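You operate a simulated robot arm through the tools that you are given. There is no shell and no other tool. Be economical: measure what you need, move in short steps, check, and stop when the job is done.

Carry out the task below with a simulated two-armed robot. There is one attempt and no reset: what you move stays moved.

TASK
Put one of the white inserts from the fail tray on the shelf of the brown table. Then put the black tub on the back of the blue table. Then open the table drawer. Do these in the order given.
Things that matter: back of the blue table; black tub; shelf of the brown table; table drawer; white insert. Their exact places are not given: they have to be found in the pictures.

It is judged by the outcome, as a careful person would: the job done as asked, and still so three seconds after it is handed in. It fails if anything else is knocked over, pushed out of place, dropped, spilled or broken.

THE ROBOT
Two 7-joint arms with two-finger grippers on one trunk, on a base that drives. Base frame: it is fixed to the floor where the robot stands at the start and does not move with it; the origin is under the middle of the robot, x ahead of it, y to its left, z up. Readings come in m, rad, newtons and seconds.
The left shoulder is at the start at [0.06, 0.179, 1.133], the right one opposite. With the tool pointing down near the work surface each hand reaches from about 0.26 to 0.66 m from the robot's upright axis, wherever it stands, measured 20 degrees to its own side. Places, roughly: back of the blue table [-1.7, -3.1, 0.9]; shelf of the brown table [-1.6, 2.8, 0.3]; table drawer [-1.3, -3.7, 0.8]. Payload 1.96 kg a hand.
The tool frame of a hand sits at the grasp point between the pads (the TCP): z along the fingers, y along the line on which they close. The tips reach 0.02 m beyond it. The gripper opens to 0.072 m. The gripper's body begins 0.038 m behind the TCP.
Orientation is that of the tool frame in the base frame, as a unit quaternion [w, x, y, z]. With the fingers straight down and closing along the base's y, the tool's x points along the base's -x, its y along +y and its z along -z.

THE INTERFACE
- The arms move only by the tool play_rows. It takes "left_plan", "right_plan" or both (then of equal length, played together; a hand with none holds still); each is a list of rows, each an object (a shift or turn left out is 0, a gripper value left out holds the last) with "slide": the shift along the base's x, y, z in m, a list of three; "rot": the turn, a rotation vector about the base's x, y, z in rad, a list of three; "jaw": the finger opening in m, from 0 to 0.072. In form: [{"slide": [tx, ty, tz], "rot": [ax, ay, az], "jaw": jaw}, ...]. A call has 1 to 20 rows; each row is the pose to reach, as a shift and turn from the pose commanded when the call began. Rows are played at 5 a second. More than 0.05 m and 0.15 rad between two rows, or a gripper value outside its range, and nothing of the call is played. Where a pose cannot be reached the arm comes as near as it can. A force on the tool above 40 N (or 10 N above the force at the start of the call, whichever is more), or a blocked arm, ends the call early, and 0.2 s more pass. The fingers move at their own pace (about 0.153 m/s each) and stop on an object; they squeeze with about 27 N. The grip force told is the motor's: it shows also when the fingers shut on nothing. Time passes only in rows, and 0.2 s behind the last, so rows that repeat a pose let the fingers close. The reply holds the time, the measured pose of the TCP, the force on the tool along the base axes, the opening and the grip force, in the units named above and with some noise, with the torque about the TCP (base axes, N m) and any sound that the robot's microphone picked up.
- Cameras (640 x 400 px; columns grow to the right, rows downward): "scene" is now at [0.0234, 0.0152, 1.6805]; the picture's right is [-0.06, -1.00, 0.00], its down [-0.79, 0.04, -0.61] and it looks along [0.61, -0.04, -0.79] (base axes); focal length 248 px, centre (320, 200). "left" rides on the left gripper at [0.071, -0.019, -0.082] in its tool frame; the picture's right is [0.26, 0.97, 0.00], its down [-0.67, 0.18, -0.72] and it looks along [-0.69, 0.19, 0.70] (tool axes); focal length 280 px, centre (320, 200). "right" rides on the right gripper at [0.071, 0.019, -0.082] in its tool frame; the picture's right is [-0.26, 0.97, 0.00], its down [-0.67, -0.18, -0.72] and it looks along [-0.69, -0.19, 0.70] (tool axes); focal length 280 px, centre (320, 200).
- capture(camera): a new picture of that camera. The clock stands still meanwhile.
- move_column(by): slides the trunk up (or, below 0, down) by that many m; the arms and the scene camera ride with it, the base frame stays. It gives what a move gives, with no picture.
- drive_base(legs): drives the robot by 1 to 6 legs, each [ahead, left, turn to the left] in m, m and rad, along the robot's own axes; the way and the turn of a leg run together, so that a leg with both is an arc; at most 1.5 m and 3.142 rad a leg. The arms and the cameras ride along, it lands a little off, and it stops where it bumps. It gives what a move gives.
- aim_head(pan, tilt): turns the head with the scene camera to pan (to the left, within 1.501 rad either way) and tilt (down, from -0.506 to 1.204), counted from straight ahead of the robot. It gives what a move gives.
- pixel_to_xyz(camera, pixels): there is no depth. For up to 12 entries [column, row, z] of the newest picture of that camera ("zoom" is the newest enlarged one), the place [x, y] in the base frame at which the ray of that pixel passes the height z, good to about 0.002 m, but the place of the scene camera against the robot may be out by one fixed shift of up to 0.025 m in any direction. The clock stands still meanwhile.
- close_up(camera, box): a new picture of the part [left, top, right, bottom] of that camera's present view, enlarged. The clock stands still meanwhile.
- finish_job(): hands the job in; it is judged then, once.

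Keep the steps short. Do not move on a guess: measure, check each grasp and each placing, and mend mistakes. In all there are 110 turns and 108 pictures (those below and enlarged ones count). Leave the grippers open and the arms clear of the work at the hand-in unless told otherwise, and finish with a single line.

The tools are called after "Emit:" as name(argument=value, ...) on one line, values as JSON. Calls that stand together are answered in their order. play_rows: Moves the arms, as the interface text tells. Its arguments: {"type":"object","properties":{"left_plan":{"type":"array","items":{"type":"object","properties":{"slide":{"type":"array","items":{"type":"number"}},"rot":{"type":"array","items":{"type":"number"}},"jaw":{"type":"number"}}}},"right_plan":{"type":"array","items":{"type":"object","properties":{"slide":{"type":"array","items":{"type":"number"}},"rot":{"type":"array","items":{"type":"number"}},"jaw":{"type":"number"}}}}},"required":[]} The other tools are called the same way: move_column (by) slides the trunk up or down; drive_base (legs) drives the base; aim_head (pan, tilt) turns the head that bears the scene camera; capture (camera) takes a picture; pixel_to_xyz (camera, pixels) gives the place at which the rays of pixels pass given heights; close_up (camera, box) takes an enlarged picture of a part of a camera's view; finish_job () hands the job in.

At the start:

```text
t: 0.0
left_position: [0.3893, 0.096, 1.1493]
left_tcp_rot: [-0.001, 0.001, 1.0, 0.0]
left_contact_force: [-0.4, 0.1, -0.1]
left_torque: [0.0, 0.01, -0.01]
left_grip_width: 0.0719
left_finger_force: 0.1
right_position: [0.3495, -0.1979, 1.106]
right_tcp_rot: [0.001, -0.001, 1.0, -0.001]
right_contact_force: [0.5, -0.5, 0.2]
right_torque: [0.0, 0.01, 0.01]
right_grip_width: 0.0718
right_finger_force: 0.1
trunk travel left (down, up): [-0.778, 0.212]
robot x, y, heading: [0.0003, 0.0002, 0.002]
head pan, tilt: [-0.058, 0.909]
```

scene: 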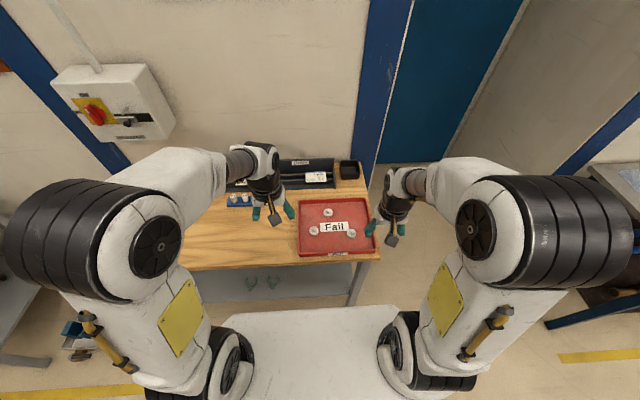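
right: 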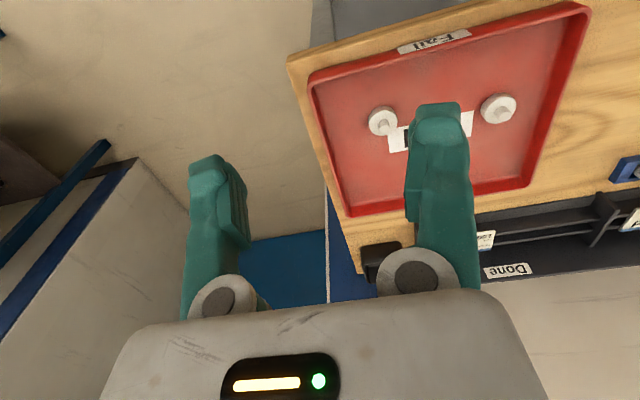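
left: 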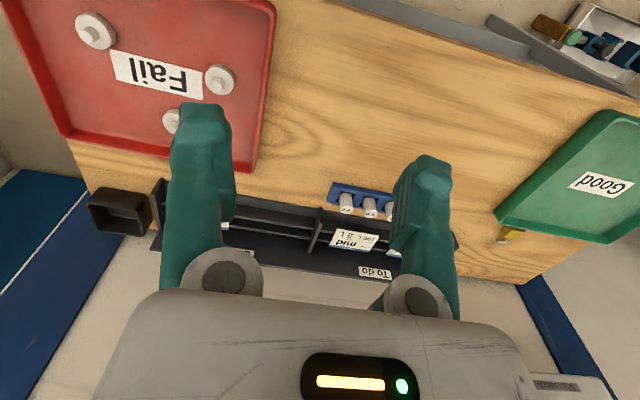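

I see the red Fail tray at about (336,228) in the scene view, holding three white inserts. I'll enlarge it to measure.

Emit:
close_up(camera="scene", box=[220, 150, 400, 262])

Emit:
close_up(camera="left", box=[0, 0, 320, 200])

Emit:
pixel_to_xyz(camera="left", pixels=[[96, 28, 0.8], [96, 28, 0.75], [96, 28, 0.9], [219, 78, 0.8], [219, 78, 0.75], [219, 78, 0.9]])

Emit:
pixel_to_xyz(camera="right", pixels=[[382, 120, 0.8], [382, 120, 0.75], [382, 120, 0.9], [498, 108, 0.8], [498, 108, 0.75], [498, 108, 0.9]])

Emit:
pixel_to_xyz(camera="scene", pixels=[[328, 212, 0.8], [328, 212, 0.75], [328, 212, 0.9], [313, 231, 0.8], [351, 233, 0.8]])

```text
3.56 times, centred on (310, 206) of scene
```

zoom: 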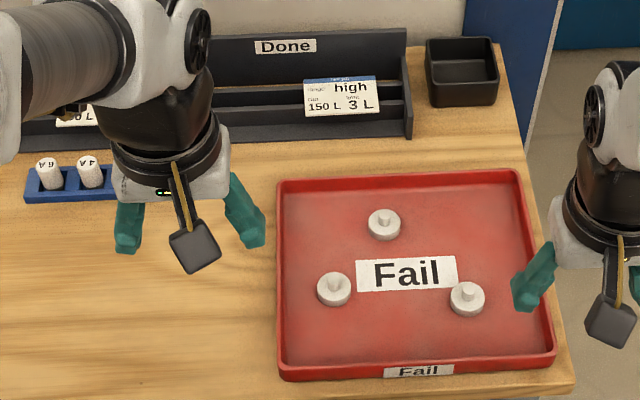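

```text
2.00 times, centred on (160, 100) of left
```

zoom: 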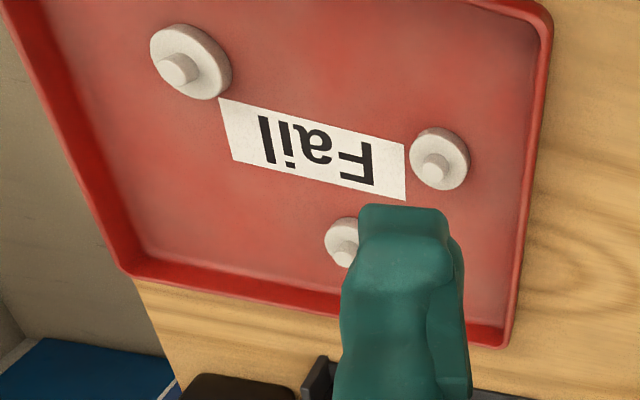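

```text
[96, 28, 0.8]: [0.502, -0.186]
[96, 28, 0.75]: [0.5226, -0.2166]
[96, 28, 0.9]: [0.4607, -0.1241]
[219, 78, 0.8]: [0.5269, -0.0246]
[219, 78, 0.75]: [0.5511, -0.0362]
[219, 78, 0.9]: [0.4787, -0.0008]
```

```text
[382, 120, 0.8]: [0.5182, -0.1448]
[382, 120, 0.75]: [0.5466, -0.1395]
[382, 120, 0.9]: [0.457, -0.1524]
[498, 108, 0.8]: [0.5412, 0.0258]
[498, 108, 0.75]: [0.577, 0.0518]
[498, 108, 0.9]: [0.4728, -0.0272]
```

```text
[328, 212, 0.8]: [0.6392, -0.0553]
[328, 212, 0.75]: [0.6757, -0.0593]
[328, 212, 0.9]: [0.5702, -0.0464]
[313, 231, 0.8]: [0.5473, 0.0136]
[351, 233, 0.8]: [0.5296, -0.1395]
```

The two hand views triangulate the right insert to about (0.48, -0.15, 0.86). Before grasping I'll look at the far places, so I can choose a grasp that suits the shelf.

Emit:
aim_head(pan=1.5, tilt=0.35)

Emit:
capture(camera="scene")

Emit:
aim_head(pan=-1.5, tilt=0.35)

Emit:
capture(camera="scene")

```text
t: 1.6
left_position: [0.3897, 0.0973, 1.1497]
left_tcp_rot: [0.0, 0.0, 1.0, 0.0]
left_contact_force: [0.0, 0.3, 0.2]
left_torque: [0.02, 0.02, -0.06]
left_grip_width: 0.0724
left_finger_force: 0.1
right_position: [0.3482, -0.1961, 1.1048]
right_tcp_rot: [0.0, 0.0, 1.0, 0.0]
right_contact_force: [0.5, 0.0, -0.6]
right_torque: [0.01, 0.02, 0.01]
right_grip_width: 0.0721
right_finger_force: 0.1
trunk travel left (down, up): [-0.778, 0.212]
robot x, y, heading: [-0.0025, -0.0016, 0.003]
head pan, tilt: [1.499, 0.351]
```

```text
102 pictures are left
```

scene: 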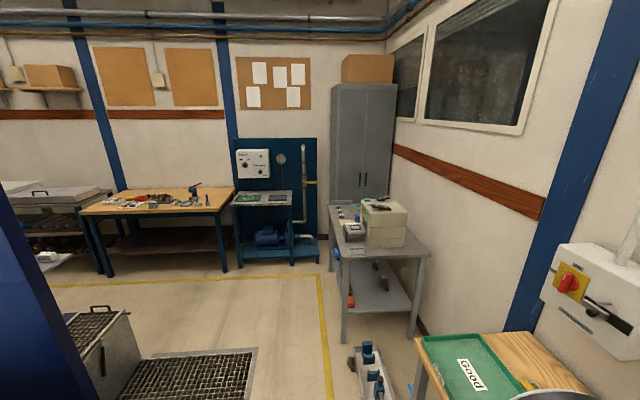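

```text
t: 4.2
left_position: [0.3894, 0.0957, 1.1505]
left_tcp_rot: [0.0, -0.001, 1.0, 0.0]
left_contact_force: [-0.3, 0.0, 0.4]
left_torque: [0.02, -0.01, 0.0]
left_grip_width: 0.0722
left_finger_force: 0.1
right_position: [0.3496, -0.1982, 1.1054]
right_tcp_rot: [0.0, 0.0, 1.0, 0.0]
right_contact_force: [0.0, -0.5, 0.1]
right_torque: [0.01, -0.03, -0.01]
right_grip_width: 0.0718
right_finger_force: 0.0
trunk travel left (down, up): [-0.778, 0.212]
robot x, y, heading: [-0.0006, -0.0003, -0.004]
head pan, tilt: [-1.499, 0.351]
```

```text
101 pictures are left
```

scene: 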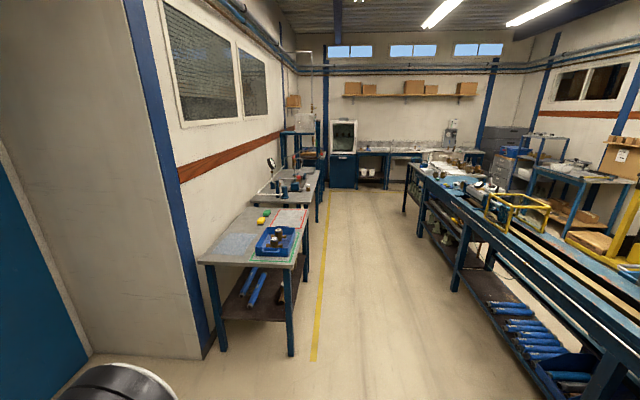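

The brown table with a dark shelf is at (150,225) in the left view. The blue table should be around column 430–480 in the right view, so I'll enlarge both.

Emit:
close_up(camera="scene", box=[380, 110, 640, 272])

Emit:
aim_head(pan=1.5, tilt=0.35)

Emit:
close_up(camera="scene", box=[40, 165, 248, 295])

Emit:
pixel_to_xyz(camera="scene", pixels=[[80, 210, 0.87], [221, 211, 0.87], [235, 188, 0.87], [225, 270, 0.0], [106, 276, 0.0], [110, 252, 0.3], [215, 250, 0.3]])

```text
2.46 times, centred on (510, 191) of scene
```

zoom: 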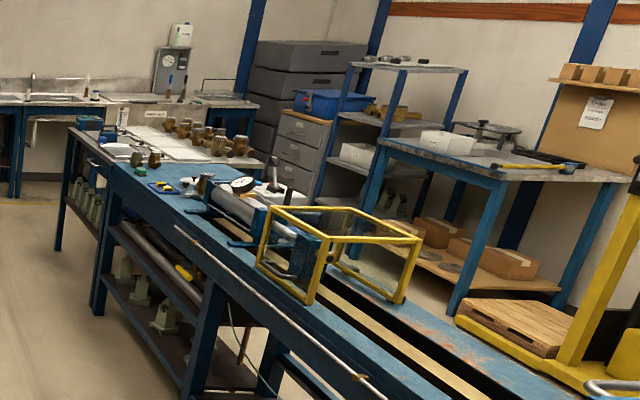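

```text
t: 6.8
left_position: [0.3909, 0.0952, 1.1488]
left_tcp_rot: [0.0, 0.001, 1.0, 0.001]
left_contact_force: [0.2, -0.6, -0.1]
left_torque: [0.01, 0.02, 0.01]
left_grip_width: 0.0721
left_finger_force: 0.1
right_position: [0.3495, -0.1989, 1.1049]
right_tcp_rot: [0.0, 0.0, 1.0, -0.001]
right_contact_force: [-1.3, -1.0, -0.5]
right_torque: [-0.01, 0.02, 0.01]
right_grip_width: 0.0721
right_finger_force: 0.0
trunk travel left (down, up): [-0.778, 0.212]
robot x, y, heading: [-0.0039, 0.0024, -0.0]
head pan, tilt: [1.499, 0.351]
```

```text
3.08 times, centred on (144, 230) of scene
```

zoom: 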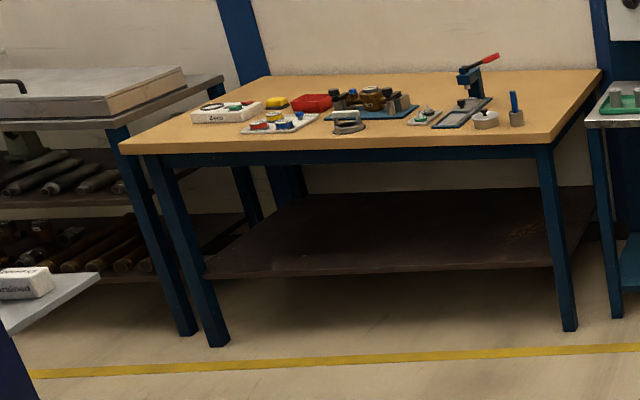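

```text
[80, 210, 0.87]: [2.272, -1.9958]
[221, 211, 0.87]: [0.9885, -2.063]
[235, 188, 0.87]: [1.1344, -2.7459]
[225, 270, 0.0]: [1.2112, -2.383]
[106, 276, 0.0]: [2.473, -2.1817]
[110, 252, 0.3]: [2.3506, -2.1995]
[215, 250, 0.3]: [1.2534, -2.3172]
```

That used the older full picture, so I'll measure on the enlarged one of the brown table instead.

Emit:
pixel_to_xyz(camera="zoom", pixels=[[120, 150, 0.87], [550, 142, 0.87], [600, 72, 0.87], [255, 80, 0.87], [220, 345, 0.0], [570, 330, 0.0], [205, 278, 0.3], [555, 262, 0.3], [280, 197, 0.3], [590, 187, 0.3], [188, 333, 0.0], [613, 318, 0.0]])

```text
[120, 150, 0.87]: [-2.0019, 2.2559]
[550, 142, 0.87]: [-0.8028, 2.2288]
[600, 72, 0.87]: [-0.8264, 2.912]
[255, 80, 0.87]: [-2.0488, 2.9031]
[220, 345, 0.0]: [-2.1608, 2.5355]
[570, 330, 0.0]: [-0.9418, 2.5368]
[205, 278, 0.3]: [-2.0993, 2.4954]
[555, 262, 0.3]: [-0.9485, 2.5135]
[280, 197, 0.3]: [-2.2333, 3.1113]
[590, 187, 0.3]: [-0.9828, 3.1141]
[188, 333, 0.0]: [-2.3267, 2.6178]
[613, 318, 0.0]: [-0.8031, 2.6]
```

The brown table's shelf has its front edge at y≈2.5, spans x from -2.1 to -0.95, and sits at z≈0.3. A tilted hand can reach in under the top while keeping the insert level. Next I'll measure the tray and the far insert precisely.

Emit:
aim_head(pan=-0.058, tilt=0.909)

Emit:
close_up(camera="scene", box=[280, 150, 400, 225])

Emit:
capture(camera="scene")

Emit:
pixel_to_xyz(camera="scene", pixels=[[351, 233, 0.86], [313, 231, 0.86], [328, 212, 0.86], [300, 255, 0.87], [376, 252, 0.87], [364, 199, 0.87], [300, 200, 0.87]])

Emit:
pixel_to_xyz(camera="left", pixels=[[171, 122, 0.86], [96, 28, 0.86], [219, 78, 0.86]])

```text
t: 8.5
left_position: [0.3896, 0.0951, 1.1485]
left_tcp_rot: [0.001, 0.0, 1.0, 0.0]
left_contact_force: [0.3, -0.2, -0.2]
left_torque: [-0.04, 0.0, 0.01]
left_grip_width: 0.0719
left_finger_force: 0.0
right_position: [0.3498, -0.1974, 1.1056]
right_tcp_rot: [0.0, 0.0, 1.0, 0.0]
right_contact_force: [0.0, 0.2, 0.1]
right_torque: [-0.01, -0.01, 0.02]
right_grip_width: 0.0721
right_finger_force: 0.0
trunk travel left (down, up): [-0.778, 0.212]
robot x, y, heading: [0.0013, 0.0029, -0.001]
head pan, tilt: [-0.058, 0.909]
```

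```text
5.33 times, centred on (340, 188) of scene
```

zoom: 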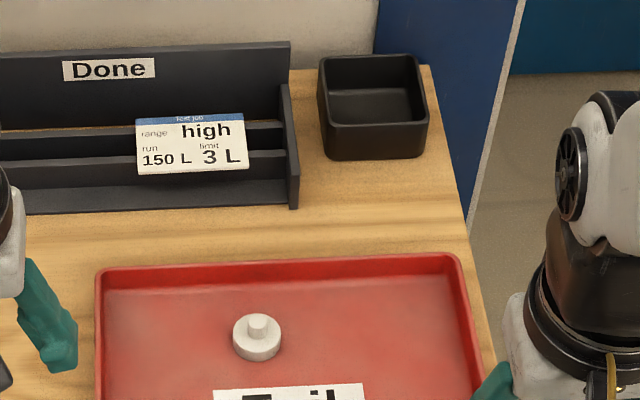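

```text
97 pictures are left
```

scene: 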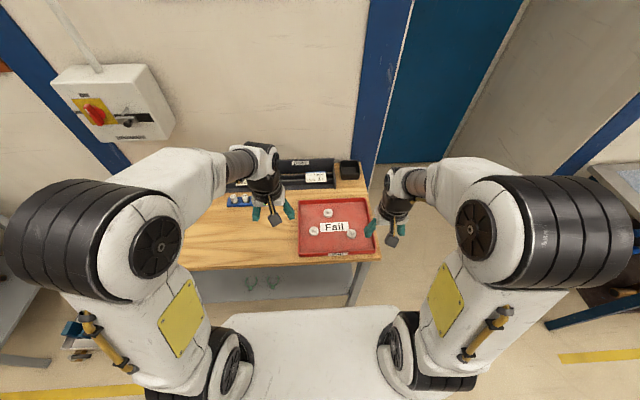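

```text
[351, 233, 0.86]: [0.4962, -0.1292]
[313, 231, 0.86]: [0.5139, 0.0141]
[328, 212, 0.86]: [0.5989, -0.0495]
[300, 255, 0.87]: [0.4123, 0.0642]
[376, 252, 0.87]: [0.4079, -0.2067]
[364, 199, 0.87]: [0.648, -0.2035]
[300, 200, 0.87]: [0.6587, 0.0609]
```

```text
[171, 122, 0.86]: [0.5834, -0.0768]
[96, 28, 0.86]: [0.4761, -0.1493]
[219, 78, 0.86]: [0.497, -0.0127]
```

The scene camera's shift is about (-0.018, -0.021), which puts the far insert at about (0.582, -0.072). The tray spans x 0.39–0.64 and the inserts are about 37 mm across. I'll bring the right hand above it, tilted 0.36 rad with fingers pointing forward and down.

Emit:
play_rows(right_plan=[{"slide": [0.035, 0.02, -0.01], "rot": [0, -0.06, 0]}, {"slide": [0.07, 0.04, -0.03], "rot": [0, -0.12, 0]}, {"slide": [0.1, 0.065, -0.06], "rot": [0, -0.18, 0]}, {"slide": [0.13, 0.09, -0.08], "rot": [0, -0.24, 0]}, {"slide": [0.16, 0.11, -0.105], "rot": [0, -0.3, 0]}, {"slide": [0.19, 0.126, -0.13], "rot": [0, -0.36, 0]}, {"slide": [0.19, 0.126, -0.13], "rot": [0, -0.36, 0]}, {"slide": [0.19, 0.126, -0.13], "rot": [0, -0.36, 0]}])

Emit:
capture(camera="right")

Emit:
capture(camera="scene")

```text
t: 10.3
left_position: [0.3905, 0.0957, 1.1487]
left_tcp_rot: [0.0, 0.0, 1.0, 0.001]
left_contact_force: [0.1, 0.0, 0.6]
left_torque: [0.02, -0.04, -0.01]
left_grip_width: 0.0721
left_finger_force: 0.1
right_position: [0.5381, -0.0721, 0.9751]
right_tcp_rot: [0.18, 0.0, 0.984, 0.0]
right_contact_force: [0.1, 0.3, 0.3]
right_torque: [-0.01, 0.03, 0.01]
right_grip_width: 0.0721
right_finger_force: 0.1
trunk travel left (down, up): [-0.778, 0.212]
robot x, y, heading: [-0.0019, 0.0006, 0.0]
head pan, tilt: [-0.058, 0.909]
```

```text
96 pictures are left
```

right: 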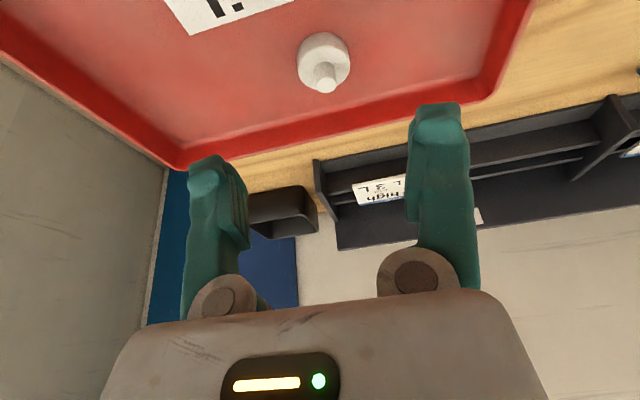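

```text
95 pictures are left
```

scene: 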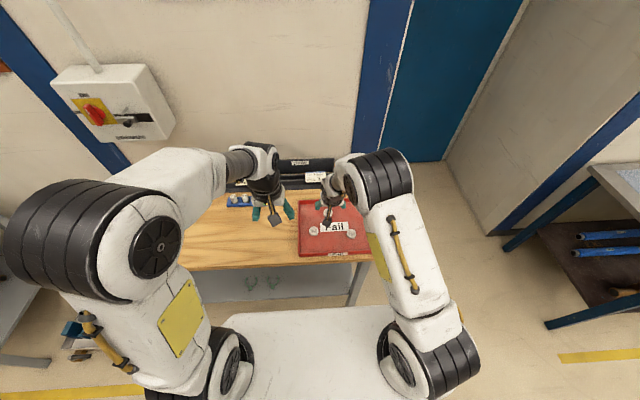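

Emit:
pixel_to_xyz(camera="right", pixels=[[323, 62, 0.84], [323, 62, 0.86], [323, 62, 0.88], [327, 78, 0.86], [327, 78, 0.88], [297, 62, 0.86], [350, 62, 0.86], [320, 130, 0.86]])

Emit:
pixel_to_xyz(camera="left", pixels=[[171, 119, 0.84], [171, 119, 0.86], [171, 119, 0.88], [171, 122, 0.86], [171, 122, 0.88]])

Emit:
close_up(camera="right", box=[220, 0, 420, 125])

```text
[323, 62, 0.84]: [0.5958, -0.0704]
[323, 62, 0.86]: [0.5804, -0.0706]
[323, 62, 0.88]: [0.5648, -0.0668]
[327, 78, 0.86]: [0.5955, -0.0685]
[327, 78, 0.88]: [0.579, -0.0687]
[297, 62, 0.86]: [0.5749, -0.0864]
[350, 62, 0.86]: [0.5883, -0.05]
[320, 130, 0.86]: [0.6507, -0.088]
```

```text
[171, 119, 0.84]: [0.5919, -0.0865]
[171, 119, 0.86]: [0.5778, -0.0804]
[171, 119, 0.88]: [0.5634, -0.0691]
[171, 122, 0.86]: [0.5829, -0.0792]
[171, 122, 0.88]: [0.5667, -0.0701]
```

```text
3.20 times, centred on (320, 62) of right
```

zoom: 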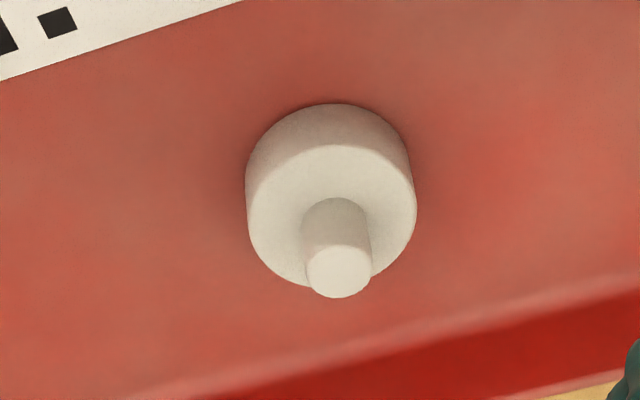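

The insert's disc is about 36 mm wide with its top at z≈0.86, and the stud rises to about 0.88. The tray floor is at about 0.845. I'll descend in steps to TCP (0.577, -0.0705, 0.873), so the fingertips straddle the disc.

Emit:
play_rows(right_plan=[{"slide": [0.015, 0.001, -0.035]}, {"slide": [0.03, 0.001, -0.065]}, {"slide": [0.038, 0.001, -0.085]}, {"slide": [0.039, 0.001, -0.097]}, {"slide": [0.039, 0.001, -0.102]}, {"slide": [0.039, 0.001, -0.102]}])

Emit:
capture(camera="right")

Emit:
close_up(camera="scene", box=[280, 150, 400, 225])

```text
t: 11.7
left_position: [0.3879, 0.095, 1.1494]
left_tcp_rot: [0.0, 0.0, 1.0, 0.001]
left_contact_force: [0.4, 0.6, 0.7]
left_torque: [-0.02, -0.01, 0.01]
left_grip_width: 0.072
left_finger_force: 0.0
right_position: [0.5778, -0.0694, 0.874]
right_tcp_rot: [0.179, 0.0, 0.984, 0.0]
right_contact_force: [0.7, -1.7, 6.8]
right_torque: [-0.18, 0.03, 0.05]
right_grip_width: 0.0718
right_finger_force: 0.1
trunk travel left (down, up): [-0.778, 0.212]
robot x, y, heading: [0.0007, 0.0005, -0.002]
head pan, tilt: [-0.058, 0.909]
```

```text
93 pictures are left
```

right: 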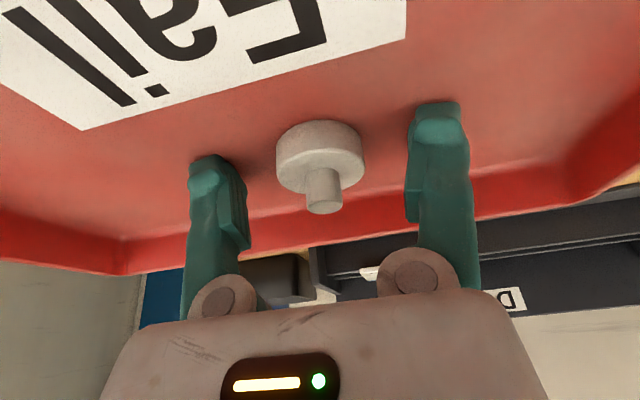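

```text
5.33 times, centred on (340, 188) of scene
```

zoom: 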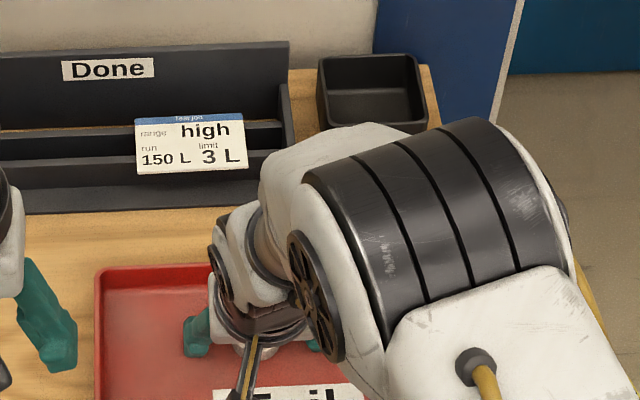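

The tips lightly touch the floor (6.8 N) and the insert is centred between the fingers. I'll lift 3 mm, close, and then raise it.

Emit:
play_rows(right_plan=[{"slide": [0, 0, 0.003]}, {"slide": [0, 0, 0.003], "jaw": 0.045}, {"slide": [0, 0, 0.003], "jaw": 0.03}, {"slide": [0, 0, 0.003], "jaw": 0.025}, {"slide": [0, 0, 0.003], "jaw": 0.02}])

Emit:
capture(camera="right")

```text
t: 12.9
left_position: [0.3898, 0.0968, 1.149]
left_tcp_rot: [0.0, 0.0, 1.0, 0.0]
left_contact_force: [-0.9, 0.3, -0.4]
left_torque: [0.04, -0.03, -0.02]
left_grip_width: 0.0723
left_finger_force: 0.1
right_position: [0.5772, -0.0695, 0.876]
right_tcp_rot: [0.178, 0.0, 0.984, 0.0]
right_contact_force: [-0.3, 0.3, 0.2]
right_torque: [-0.03, 0.0, 0.02]
right_grip_width: 0.0341
right_finger_force: 27.0
trunk travel left (down, up): [-0.778, 0.212]
robot x, y, heading: [0.0001, -0.0004, 0.001]
head pan, tilt: [-0.058, 0.909]
```

```text
91 pictures are left
```

right: 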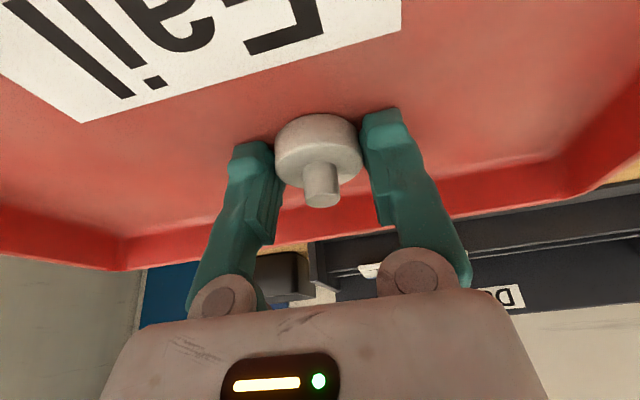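

It is gripped at 34 mm with 27 N. I'll lift it straight up and check.

Emit:
play_rows(right_plan=[{"slide": [0, 0, 0.02]}, {"slide": [0, 0, 0.06]}, {"slide": [0, 0, 0.1]}, {"slide": [-0.04, -0.02, 0.13]}, {"slide": [-0.08, -0.05, 0.15]}, {"slide": [-0.12, -0.08, 0.16]}, {"slide": [-0.16, -0.1, 0.17]}, {"slide": [-0.2, -0.12, 0.18]}, {"slide": [-0.2, -0.12, 0.18]}])

Emit:
capture(camera="right")

Emit:
capture(camera="scene")

```text
refused: row 4 steps farther than a row can; nothing moved
```

```text
90 pictures are left
```

right: 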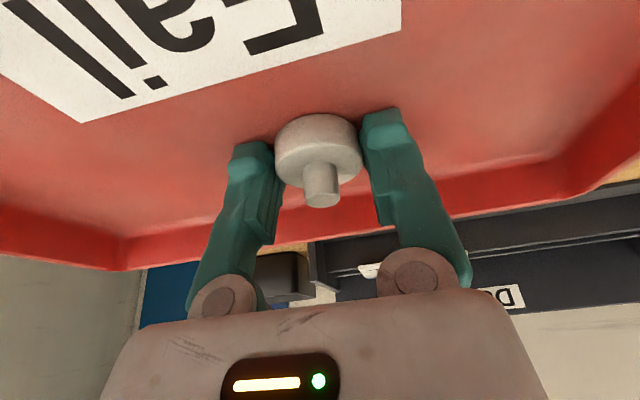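

```text
89 pictures are left
```

scene: 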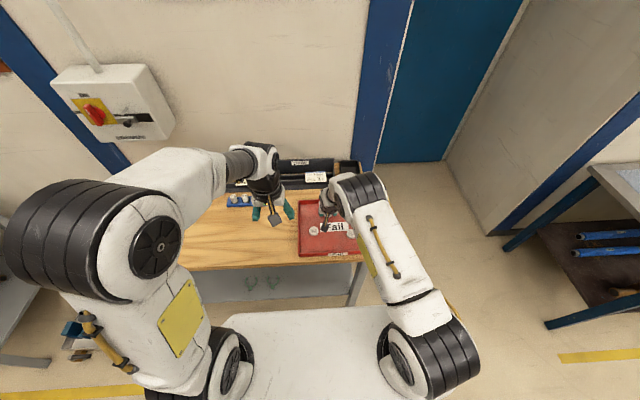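

One step was too long, so I'll use shorter steps.

Emit:
play_rows(right_plan=[{"slide": [0, 0, 0.02]}, {"slide": [0, 0, 0.06]}, {"slide": [0, 0, 0.1]}, {"slide": [-0.03, -0.02, 0.13]}, {"slide": [-0.065, -0.04, 0.15]}, {"slide": [-0.1, -0.06, 0.16]}, {"slide": [-0.14, -0.08, 0.17]}, {"slide": [-0.18, -0.1, 0.18]}, {"slide": [-0.2, -0.12, 0.18]}, {"slide": [-0.2, -0.12, 0.18]}])

Emit:
capture(camera="right")

Emit:
aim_head(pan=1.5, tilt=0.7)

Emit:
capture(camera="scene")

```text
t: 15.1
left_position: [0.3907, 0.0966, 1.1492]
left_tcp_rot: [0.0, 0.0, 1.0, 0.0]
left_contact_force: [0.2, 0.2, -0.1]
left_torque: [0.0, 0.01, 0.0]
left_grip_width: 0.0719
left_finger_force: 0.2
right_position: [0.3767, -0.1899, 1.0546]
right_tcp_rot: [0.178, 0.001, 0.984, 0.0]
right_contact_force: [-0.4, 0.4, 0.1]
right_torque: [0.02, -0.02, -0.02]
right_grip_width: 0.0202
right_finger_force: 0.1
trunk travel left (down, up): [-0.778, 0.212]
robot x, y, heading: [-0.0023, 0.0022, 0.005]
head pan, tilt: [-0.058, 0.909]
```

```text
88 pictures are left
```

right: 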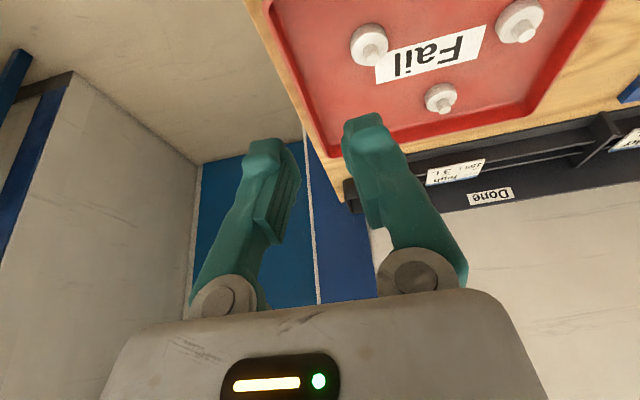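

```text
t: 16.7
left_position: [0.3892, 0.096, 1.1484]
left_tcp_rot: [0.0, 0.0, 1.0, 0.0]
left_contact_force: [0.2, -0.6, -0.4]
left_torque: [0.02, 0.0, 0.0]
left_grip_width: 0.0719
left_finger_force: 0.1
right_position: [0.3761, -0.1908, 1.0573]
right_tcp_rot: [0.179, 0.0, 0.984, 0.0]
right_contact_force: [0.2, -0.6, -0.4]
right_torque: [0.04, -0.02, 0.02]
right_grip_width: 0.02
right_finger_force: 0.1
trunk travel left (down, up): [-0.778, 0.212]
robot x, y, heading: [0.0, -0.0012, 0.001]
head pan, tilt: [1.499, 0.7]
```

```text
87 pictures are left
```

scene: 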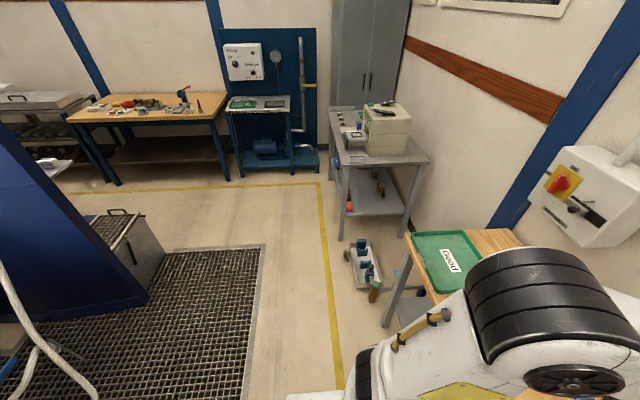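

It slipped out: the gripper closed to 20 mm and the insert still stands upright in the tray at (440,97). The stud is a better hold. I'll open, straighten the hand to vertical above it, and re-measure.

Emit:
pixel_to_xyz(camera="right", pixels=[[438, 94, 0.867], [445, 104, 0.887], [369, 44, 0.867], [521, 22, 0.867]])

Emit:
play_rows(right_plan=[{"slide": [0.035, 0.02, -0.01], "rot": [0, 0.06, 0], "jaw": 0.072}, {"slide": [0.07, 0.04, -0.02], "rot": [0, 0.12, 0]}, {"slide": [0.1, 0.065, -0.04], "rot": [0, 0.18, 0]}, {"slide": [0.13, 0.09, -0.05], "rot": [0, 0.24, 0]}, {"slide": [0.165, 0.11, -0.07], "rot": [0, 0.3, 0]}, {"slide": [0.185, 0.12, -0.09], "rot": [0, 0.36, 0]}, {"slide": [0.185, 0.12, -0.09], "rot": [0, 0.36, 0]}, {"slide": [0.185, 0.12, -0.09], "rot": [0, 0.36, 0]}])

Emit:
capture(camera="right")

```text
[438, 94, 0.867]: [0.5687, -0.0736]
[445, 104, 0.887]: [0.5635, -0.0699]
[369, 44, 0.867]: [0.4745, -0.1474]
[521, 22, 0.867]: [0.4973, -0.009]
```

```text
t: 18.5
left_position: [0.3909, 0.0964, 1.1495]
left_tcp_rot: [0.0, 0.0, 1.0, 0.0]
left_contact_force: [0.0, -0.3, 0.4]
left_torque: [0.01, -0.01, 0.02]
left_grip_width: 0.0721
left_finger_force: 0.0
right_position: [0.5622, -0.0705, 0.9664]
right_tcp_rot: [-0.001, 0.0, 1.0, 0.0]
right_contact_force: [0.2, -0.5, -0.5]
right_torque: [-0.02, 0.03, 0.02]
right_grip_width: 0.0721
right_finger_force: 0.2
trunk travel left (down, up): [-0.778, 0.212]
robot x, y, heading: [-0.0023, -0.001, -0.0]
head pan, tilt: [1.499, 0.7]
```

```text
86 pictures are left
```

right: 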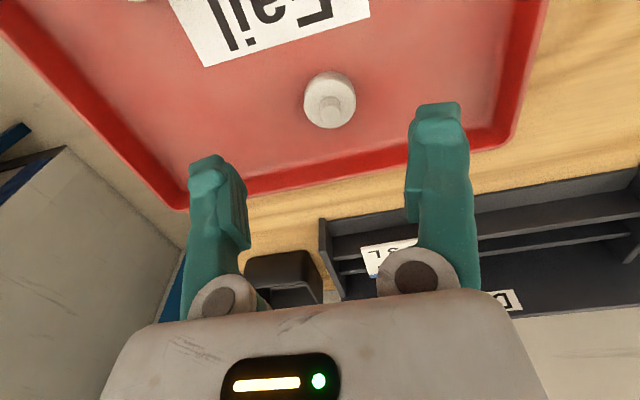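

Emit:
close_up(camera="right", box=[250, 50, 410, 150])

Emit:
pixel_to_xyz(camera="right", pixels=[[330, 98, 0.867], [330, 98, 0.86], [330, 112, 0.887], [330, 112, 0.88], [304, 98, 0.867], [356, 98, 0.867]])

```text
4.00 times, centred on (330, 100) of right
```

zoom: 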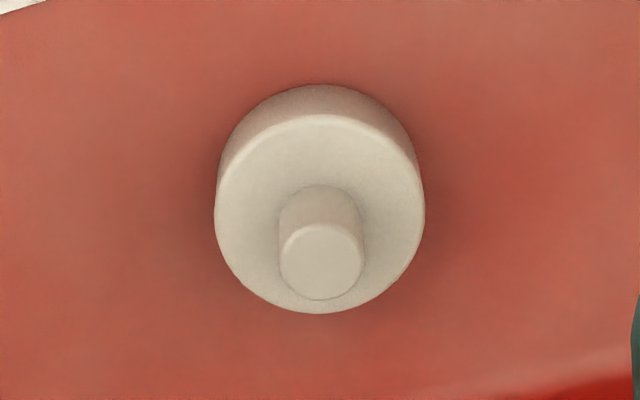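

```text
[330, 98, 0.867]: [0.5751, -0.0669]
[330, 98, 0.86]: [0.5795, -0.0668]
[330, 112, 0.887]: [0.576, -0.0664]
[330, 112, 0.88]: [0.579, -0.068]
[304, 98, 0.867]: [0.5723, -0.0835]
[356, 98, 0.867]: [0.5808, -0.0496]
```

The stud's axis is at (0.579, -0.067) with its top at z≈0.887. I'll go straight down to TCP z 0.890, so the tips stay just above the disc, and close on the stud.

Emit:
play_rows(right_plan=[{"slide": [0.0165, 0.0037, -0.03]}, {"slide": [0.0165, 0.0037, -0.06]}, {"slide": [0.0165, 0.0037, -0.0765]}, {"slide": [0.0165, 0.0037, -0.0765]}, {"slide": [0.0165, 0.0037, -0.0765], "jaw": 0.03}, {"slide": [0.0165, 0.0037, -0.0765], "jaw": 0.005}, {"slide": [0.0165, 0.0037, -0.0765], "jaw": 0.0}, {"slide": [0.0165, 0.0037, -0.0765], "jaw": 0.0}, {"slide": [0.0165, 0.0037, -0.0765], "jaw": 0.0}])

Emit:
capture(camera="right")

```text
t: 20.5
left_position: [0.3905, 0.0951, 1.1494]
left_tcp_rot: [0.0, 0.0, 1.0, -0.001]
left_contact_force: [-0.6, -0.2, 0.3]
left_torque: [0.04, -0.02, 0.01]
left_grip_width: 0.0722
left_finger_force: 0.0
right_position: [0.5797, -0.0679, 0.8903]
right_tcp_rot: [-0.001, 0.001, 1.0, 0.001]
right_contact_force: [-0.4, -0.9, 0.0]
right_torque: [0.02, -0.01, -0.01]
right_grip_width: 0.0123
right_finger_force: 27.2
trunk travel left (down, up): [-0.778, 0.212]
robot x, y, heading: [-0.0007, -0.0009, 0.002]
head pan, tilt: [1.499, 0.7]
```

```text
84 pictures are left
```

right: 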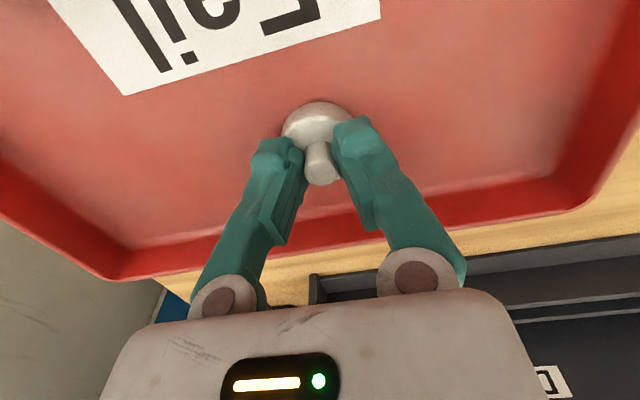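

The stud is held at 12.3 mm, 27 N. I'll lift it.

Emit:
play_rows(right_plan=[{"slide": [0, 0, 0.01]}, {"slide": [0, 0, 0.03]}, {"slide": [0, 0, 0.06]}, {"slide": [0, 0, 0.1]}, {"slide": [-0.03, -0.02, 0.13]}, {"slide": [-0.065, -0.04, 0.15]}, {"slide": [-0.1, -0.06, 0.16]}, {"slide": [-0.14, -0.08, 0.17]}, {"slide": [-0.18, -0.1, 0.18]}, {"slide": [-0.2, -0.12, 0.18]}, {"slide": [-0.2, -0.12, 0.18]}])

Emit:
capture(camera="right")

```text
t: 22.9
left_position: [0.3901, 0.097, 1.1491]
left_tcp_rot: [0.001, 0.0, 1.0, 0.0]
left_contact_force: [-0.7, -1.0, -0.1]
left_torque: [-0.03, 0.02, 0.01]
left_grip_width: 0.0723
left_finger_force: 0.0
right_position: [0.3807, -0.1854, 1.0732]
right_tcp_rot: [-0.001, 0.0, 1.0, 0.0]
right_contact_force: [0.7, -0.3, 0.1]
right_torque: [-0.01, 0.01, -0.01]
right_grip_width: 0.0119
right_finger_force: 26.6
trunk travel left (down, up): [-0.778, 0.212]
robot x, y, heading: [0.0029, 0.0003, 0.004]
head pan, tilt: [1.499, 0.7]
```

```text
83 pictures are left
```

right: 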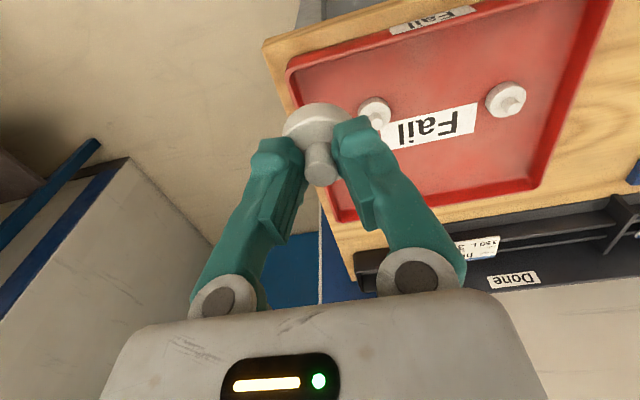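

The insert is held. Next I plan the drive: the grate is at (260,245), the metal box at (130,260), and a small cart at (365,265). I'll measure their footprints on the floor.

Emit:
pixel_to_xyz(camera="scene", pixels=[[265, 245, 0.0], [243, 398, 0.0], [150, 300, 0.0], [345, 262, 0.0], [352, 285, 0.0], [345, 390, 0.0], [320, 182, 0.0], [410, 325, 0.0], [340, 240, 0.0], [232, 180, 0.0], [118, 185, 0.0], [380, 300, 0.0]])

Emit:
close_up(camera="scene", box=[0, 150, 400, 400])

```text
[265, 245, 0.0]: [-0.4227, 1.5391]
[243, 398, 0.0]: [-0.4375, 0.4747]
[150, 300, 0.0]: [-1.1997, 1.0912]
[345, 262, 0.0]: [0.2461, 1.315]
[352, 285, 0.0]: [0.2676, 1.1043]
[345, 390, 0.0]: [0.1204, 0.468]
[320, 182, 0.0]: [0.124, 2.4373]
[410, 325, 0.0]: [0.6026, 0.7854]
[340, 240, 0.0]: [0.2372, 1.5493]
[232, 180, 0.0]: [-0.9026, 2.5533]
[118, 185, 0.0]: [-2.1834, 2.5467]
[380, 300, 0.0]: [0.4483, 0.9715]
```

```text
1.60 times, centred on (200, 275) of scene
```

zoom: 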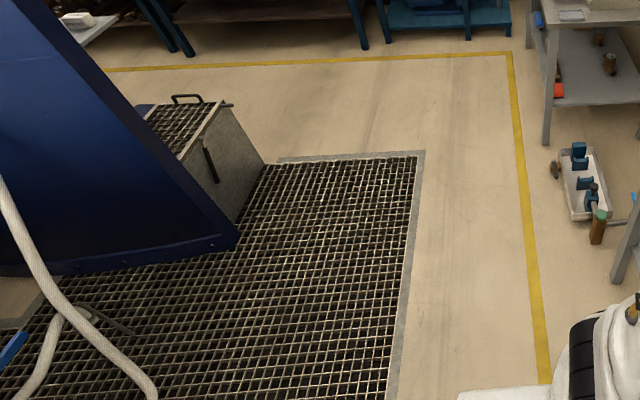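

The grate is flush with the floor, and the free corridor runs between it (x≈-0.43) and the cart (x≈0.24). I'll back off, turn left to face +y, and then look again.

Emit:
drive_base(legs=[[-0.3, 0, 0], [0, 0, 1.571]])

Emit:
aim_head(pan=0.3, tilt=0.6)

Emit:
capture(camera="scene")

Emit:
pixel_to_xyz(camera="scene", pixels=[[320, 200, 0.0], [100, 200, 0.0]])

```text
t: 28.7
left_position: [-0.384, 0.3926, 1.1494]
left_tcp_rot: [0.0, -0.695, 0.719, 0.0]
left_contact_force: [0.4, 1.1, 0.1]
left_torque: [0.01, 0.0, 0.0]
left_grip_width: 0.072
left_finger_force: 0.1
right_position: [-0.1023, 0.374, 1.0725]
right_tcp_rot: [0.0, -0.695, 0.719, 0.0]
right_contact_force: [0.0, -0.4, -0.4]
right_torque: [-0.01, 0.03, -0.01]
right_grip_width: 0.0118
right_finger_force: 27.1
trunk travel left (down, up): [-0.778, 0.212]
robot x, y, heading: [-0.3037, 0.0003, 1.541]
head pan, tilt: [1.499, 0.7]
```

```text
t: 30.1
left_position: [-0.3827, 0.3943, 1.1486]
left_tcp_rot: [0.0, -0.695, 0.719, 0.0]
left_contact_force: [-0.8, 0.5, -0.2]
left_torque: [-0.03, -0.01, 0.02]
left_grip_width: 0.0721
left_finger_force: 0.1
right_position: [-0.1034, 0.3743, 1.0717]
right_tcp_rot: [0.001, -0.695, 0.719, 0.0]
right_contact_force: [-0.2, 0.2, -0.9]
right_torque: [0.01, -0.01, 0.01]
right_grip_width: 0.012
right_finger_force: 27.1
trunk travel left (down, up): [-0.778, 0.212]
robot x, y, heading: [-0.3034, -0.0004, 1.535]
head pan, tilt: [0.3, 0.6]
```

```text
81 pictures are left
```

scene: 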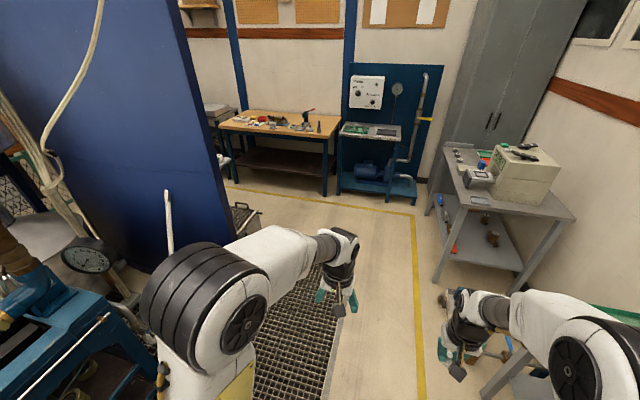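

```text
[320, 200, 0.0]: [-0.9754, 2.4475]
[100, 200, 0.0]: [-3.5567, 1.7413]
```

Emit:
drive_base(legs=[[1.5, 0, 0.035], [0.4, 0, 0]])

Emit:
aim_head(pan=0.9, tilt=0.6)

Emit:
capture(camera="scene")

```text
t: 39.5
left_position: [-0.3555, 2.2539, 1.1491]
left_tcp_rot: [0.0, -0.702, 0.712, 0.0]
left_contact_force: [0.1, 0.3, 0.5]
left_torque: [-0.05, -0.04, -0.02]
left_grip_width: 0.0718
left_finger_force: 0.1
right_position: [-0.0727, 2.2419, 1.0726]
right_tcp_rot: [0.0, -0.702, 0.712, 0.001]
right_contact_force: [-0.6, -0.1, -0.7]
right_torque: [0.0, -0.02, 0.01]
right_grip_width: 0.012
right_finger_force: 27.4
trunk travel left (down, up): [-0.778, 0.212]
robot x, y, heading: [-0.2637, 1.8637, 1.555]
head pan, tilt: [0.3, 0.6]
```

```text
t: 40.5
left_position: [-0.3537, 2.255, 1.1488]
left_tcp_rot: [0.0, -0.703, 0.712, 0.0]
left_contact_force: [0.1, 0.4, 0.3]
left_torque: [0.01, -0.04, 0.02]
left_grip_width: 0.0722
left_finger_force: 0.1
right_position: [-0.0729, 2.2425, 1.0723]
right_tcp_rot: [0.0, -0.703, 0.712, 0.0]
right_contact_force: [0.8, 0.6, -0.6]
right_torque: [0.02, 0.03, 0.02]
right_grip_width: 0.012
right_finger_force: 27.0
trunk travel left (down, up): [-0.778, 0.212]
robot x, y, heading: [-0.2614, 1.8659, 1.554]
head pan, tilt: [0.901, 0.6]
```

```text
80 pictures are left
```

scene: 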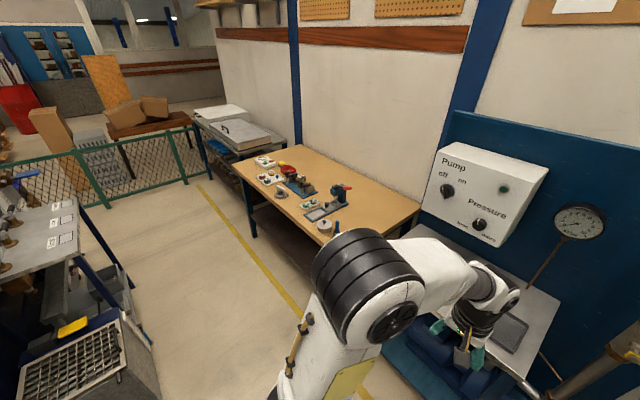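

Emit:
pixel_to_xyz(camera="scene", pixels=[[155, 345, 0.0], [160, 390, 0.0], [116, 318, 0.4], [152, 383, 0.4], [253, 237, 0.0], [233, 164, 0.78], [318, 246, 0.78], [418, 208, 0.78], [297, 147, 0.78], [312, 318, 0.0], [130, 290, 0.0]])

```text
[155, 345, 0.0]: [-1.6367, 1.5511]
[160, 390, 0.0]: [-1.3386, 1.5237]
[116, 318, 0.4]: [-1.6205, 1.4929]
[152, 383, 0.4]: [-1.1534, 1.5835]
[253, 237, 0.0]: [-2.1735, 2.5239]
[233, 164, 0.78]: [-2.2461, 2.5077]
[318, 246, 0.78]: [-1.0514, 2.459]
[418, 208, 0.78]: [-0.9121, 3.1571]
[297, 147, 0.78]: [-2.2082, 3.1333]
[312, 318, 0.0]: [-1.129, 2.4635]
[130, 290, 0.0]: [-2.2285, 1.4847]
```

The box's back edge is at y≈1.53 and the table front at y≈2.47, so standing at y≈1.96 fits. I'll strafe left to x≈-1.2.

Emit:
drive_base(legs=[[0.08, 0.5, 0.016], [0, 0.43, 0]])

Emit:
aim_head(pan=-0.1, tilt=0.95)

Emit:
capture(camera="scene")

```text
t: 45.6
left_position: [-1.2667, 2.3367, 1.1491]
left_tcp_rot: [0.0, 0.71, -0.704, 0.0]
left_contact_force: [-0.1, 0.6, -0.4]
left_torque: [0.01, 0.01, 0.02]
left_grip_width: 0.0719
left_finger_force: 0.0
right_position: [-0.9844, 2.3294, 1.0714]
right_tcp_rot: [0.0, 0.71, -0.704, -0.001]
right_contact_force: [0.0, -0.3, -0.7]
right_torque: [-0.02, 0.03, 0.0]
right_grip_width: 0.0122
right_finger_force: 27.3
trunk travel left (down, up): [-0.778, 0.212]
robot x, y, heading: [-1.164, 1.9476, 1.582]
head pan, tilt: [0.901, 0.6]
```

```text
t: 46.8
left_position: [-1.2653, 2.336, 1.1492]
left_tcp_rot: [-0.001, 0.71, -0.704, 0.001]
left_contact_force: [0.3, -0.1, 0.3]
left_torque: [0.0, 0.01, -0.01]
left_grip_width: 0.072
left_finger_force: 0.0
right_position: [-0.9851, 2.3298, 1.0718]
right_tcp_rot: [0.0, 0.71, -0.704, 0.0]
right_contact_force: [-0.6, 0.3, 0.1]
right_torque: [0.01, 0.02, 0.01]
right_grip_width: 0.0119
right_finger_force: 26.8
trunk travel left (down, up): [-0.778, 0.212]
robot x, y, heading: [-1.1668, 1.9439, 1.584]
head pan, tilt: [-0.099, 0.949]
```

```text
79 pictures are left
```

scene: 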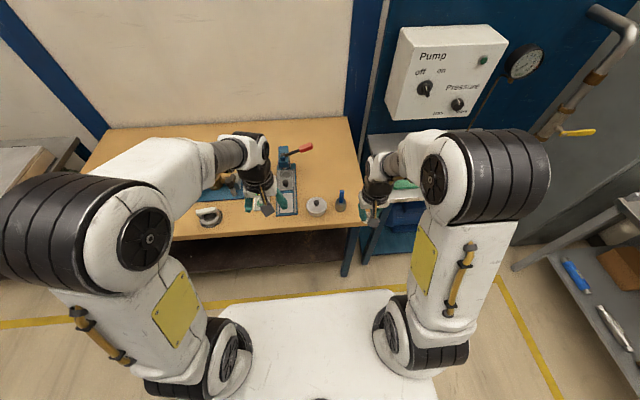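

Emit:
pixel_to_xyz(camera="scene", pixels=[[370, 165, 1.2], [400, 140, 1.25], [250, 140, 1.25], [265, 160, 1.2], [460, 150, 1.3], [70, 180, 1.35], [345, 275, 0.0], [350, 225, 0.78], [340, 252, 0.3], [210, 271, 0.3], [170, 242, 0.78], [300, 300, 0.3]])

Emit:
capture(camera="right")

```text
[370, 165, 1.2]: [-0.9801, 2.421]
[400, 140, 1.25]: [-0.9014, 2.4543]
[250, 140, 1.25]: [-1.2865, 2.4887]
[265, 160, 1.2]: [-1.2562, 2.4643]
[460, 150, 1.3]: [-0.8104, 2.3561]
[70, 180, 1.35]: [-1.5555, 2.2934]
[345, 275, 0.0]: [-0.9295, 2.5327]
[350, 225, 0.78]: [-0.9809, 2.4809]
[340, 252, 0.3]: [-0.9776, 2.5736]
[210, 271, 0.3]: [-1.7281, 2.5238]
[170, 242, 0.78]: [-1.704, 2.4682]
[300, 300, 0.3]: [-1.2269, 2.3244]
```

```text
78 pictures are left
```

right: 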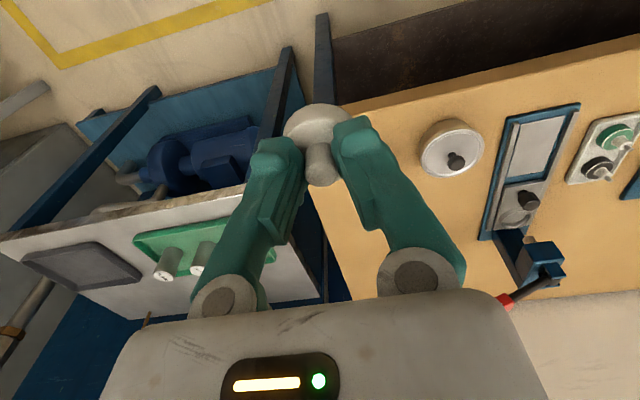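

The wrists overhang to y≈2.45, which is close to the table edge at 2.47. I'll retract both hands and tilt the fingers forward before lowering the trunk.

Emit:
play_rows(right_plan=[{"slide": [-0.01, -0.01, 0], "rot": [0.08, 0, 0]}, {"slide": [-0.02, -0.02, 0], "rot": [0.16, 0, 0]}, {"slide": [-0.03, -0.03, 0], "rot": [0.24, 0, 0]}, {"slide": [-0.04, -0.04, 0], "rot": [0.32, 0, 0]}, {"slide": [-0.06, -0.06, 0], "rot": [0.4, 0, 0]}, {"slide": [-0.08, -0.08, 0], "rot": [0.48, 0, 0]}, {"slide": [-0.09, -0.09, 0], "rot": [0.55, 0, 0]}, {"slide": [-0.09, -0.09, 0], "rot": [0.55, 0, 0]}], left_plan=[{"slide": [-0.01, -0.01, 0], "rot": [0.08, 0, 0]}, {"slide": [-0.02, -0.02, 0], "rot": [0.16, 0, 0]}, {"slide": [-0.03, -0.03, 0], "rot": [0.24, 0, 0]}, {"slide": [-0.04, -0.04, 0], "rot": [0.32, 0, 0]}, {"slide": [-0.05, -0.06, 0], "rot": [0.4, 0, 0]}, {"slide": [-0.06, -0.08, 0], "rot": [0.48, 0, 0]}, {"slide": [-0.06, -0.1, 0], "rot": [0.55, 0, 0]}, {"slide": [-0.06, -0.1, 0], "rot": [0.55, 0, 0]}])

Emit:
capture(camera="scene")

Emit:
pixel_to_xyz(camera="scene", pixels=[[345, 165, 1.2], [400, 140, 1.25], [250, 140, 1.25], [265, 160, 1.2], [460, 150, 1.3]])

```text
t: 48.6
left_position: [-1.3146, 2.3179, 1.1689]
left_tcp_rot: [-0.193, 0.684, -0.677, -0.191]
left_contact_force: [0.5, -0.1, 0.0]
left_torque: [-0.01, -0.01, 0.0]
left_grip_width: 0.0719
left_finger_force: 0.1
left hand out of reach, approached as far as the arm can: row 5, 6, 7, 8
right_position: [-1.1202, 2.3031, 1.0731]
right_tcp_rot: [-0.192, 0.684, -0.677, -0.192]
right_contact_force: [0.6, -0.2, -0.9]
right_torque: [-0.02, -0.01, 0.01]
right_grip_width: 0.0119
right_finger_force: 27.3
right hand out of reach, approached as far as the arm can: row 4, 5, 6, 7, 8
trunk travel left (down, up): [-0.778, 0.212]
robot x, y, heading: [-1.1648, 1.9482, 1.58]
head pan, tilt: [-0.099, 0.949]
```

```text
77 pictures are left
```

scene: 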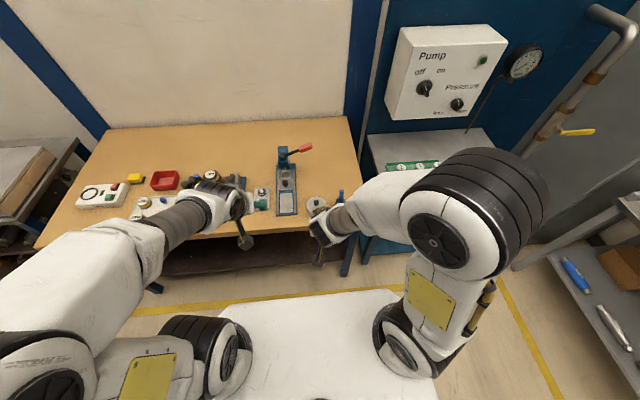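

```text
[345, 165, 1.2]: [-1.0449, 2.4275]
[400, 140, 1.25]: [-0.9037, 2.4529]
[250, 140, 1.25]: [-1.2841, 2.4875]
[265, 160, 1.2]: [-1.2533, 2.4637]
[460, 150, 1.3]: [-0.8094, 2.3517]
```

The arms now stand about 0.13 m clear of the table edge. I'll lower the trunk partway and look.

Emit:
move_column(by=-0.4)

Emit:
capture(camera="scene")

Emit:
capture(camera="right")

```text
t: 52.5
left_position: [-1.3148, 2.3169, 0.7684]
left_tcp_rot: [-0.191, 0.684, -0.677, -0.19]
left_contact_force: [-0.1, 0.1, 0.3]
left_torque: [0.01, -0.03, 0.02]
left_grip_width: 0.0721
left_finger_force: 0.0
right_position: [-1.1207, 2.3034, 0.6713]
right_tcp_rot: [-0.192, 0.683, -0.678, -0.192]
right_contact_force: [0.1, 0.3, -0.2]
right_torque: [0.01, -0.04, 0.01]
right_grip_width: 0.0118
right_finger_force: 27.1
trunk travel left (down, up): [-0.378, 0.612]
robot x, y, heading: [-1.1653, 1.9429, 1.582]
head pan, tilt: [-0.099, 0.949]
```

```text
76 pictures are left
```

scene: 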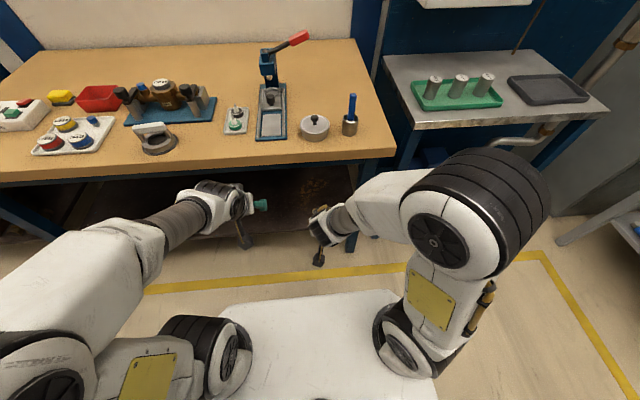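

```text
75 pictures are left
```

right: 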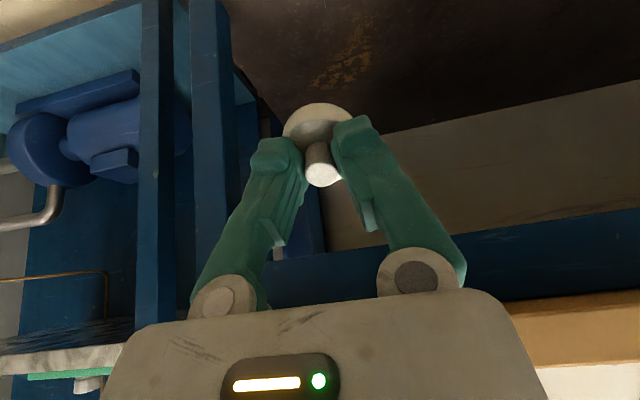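

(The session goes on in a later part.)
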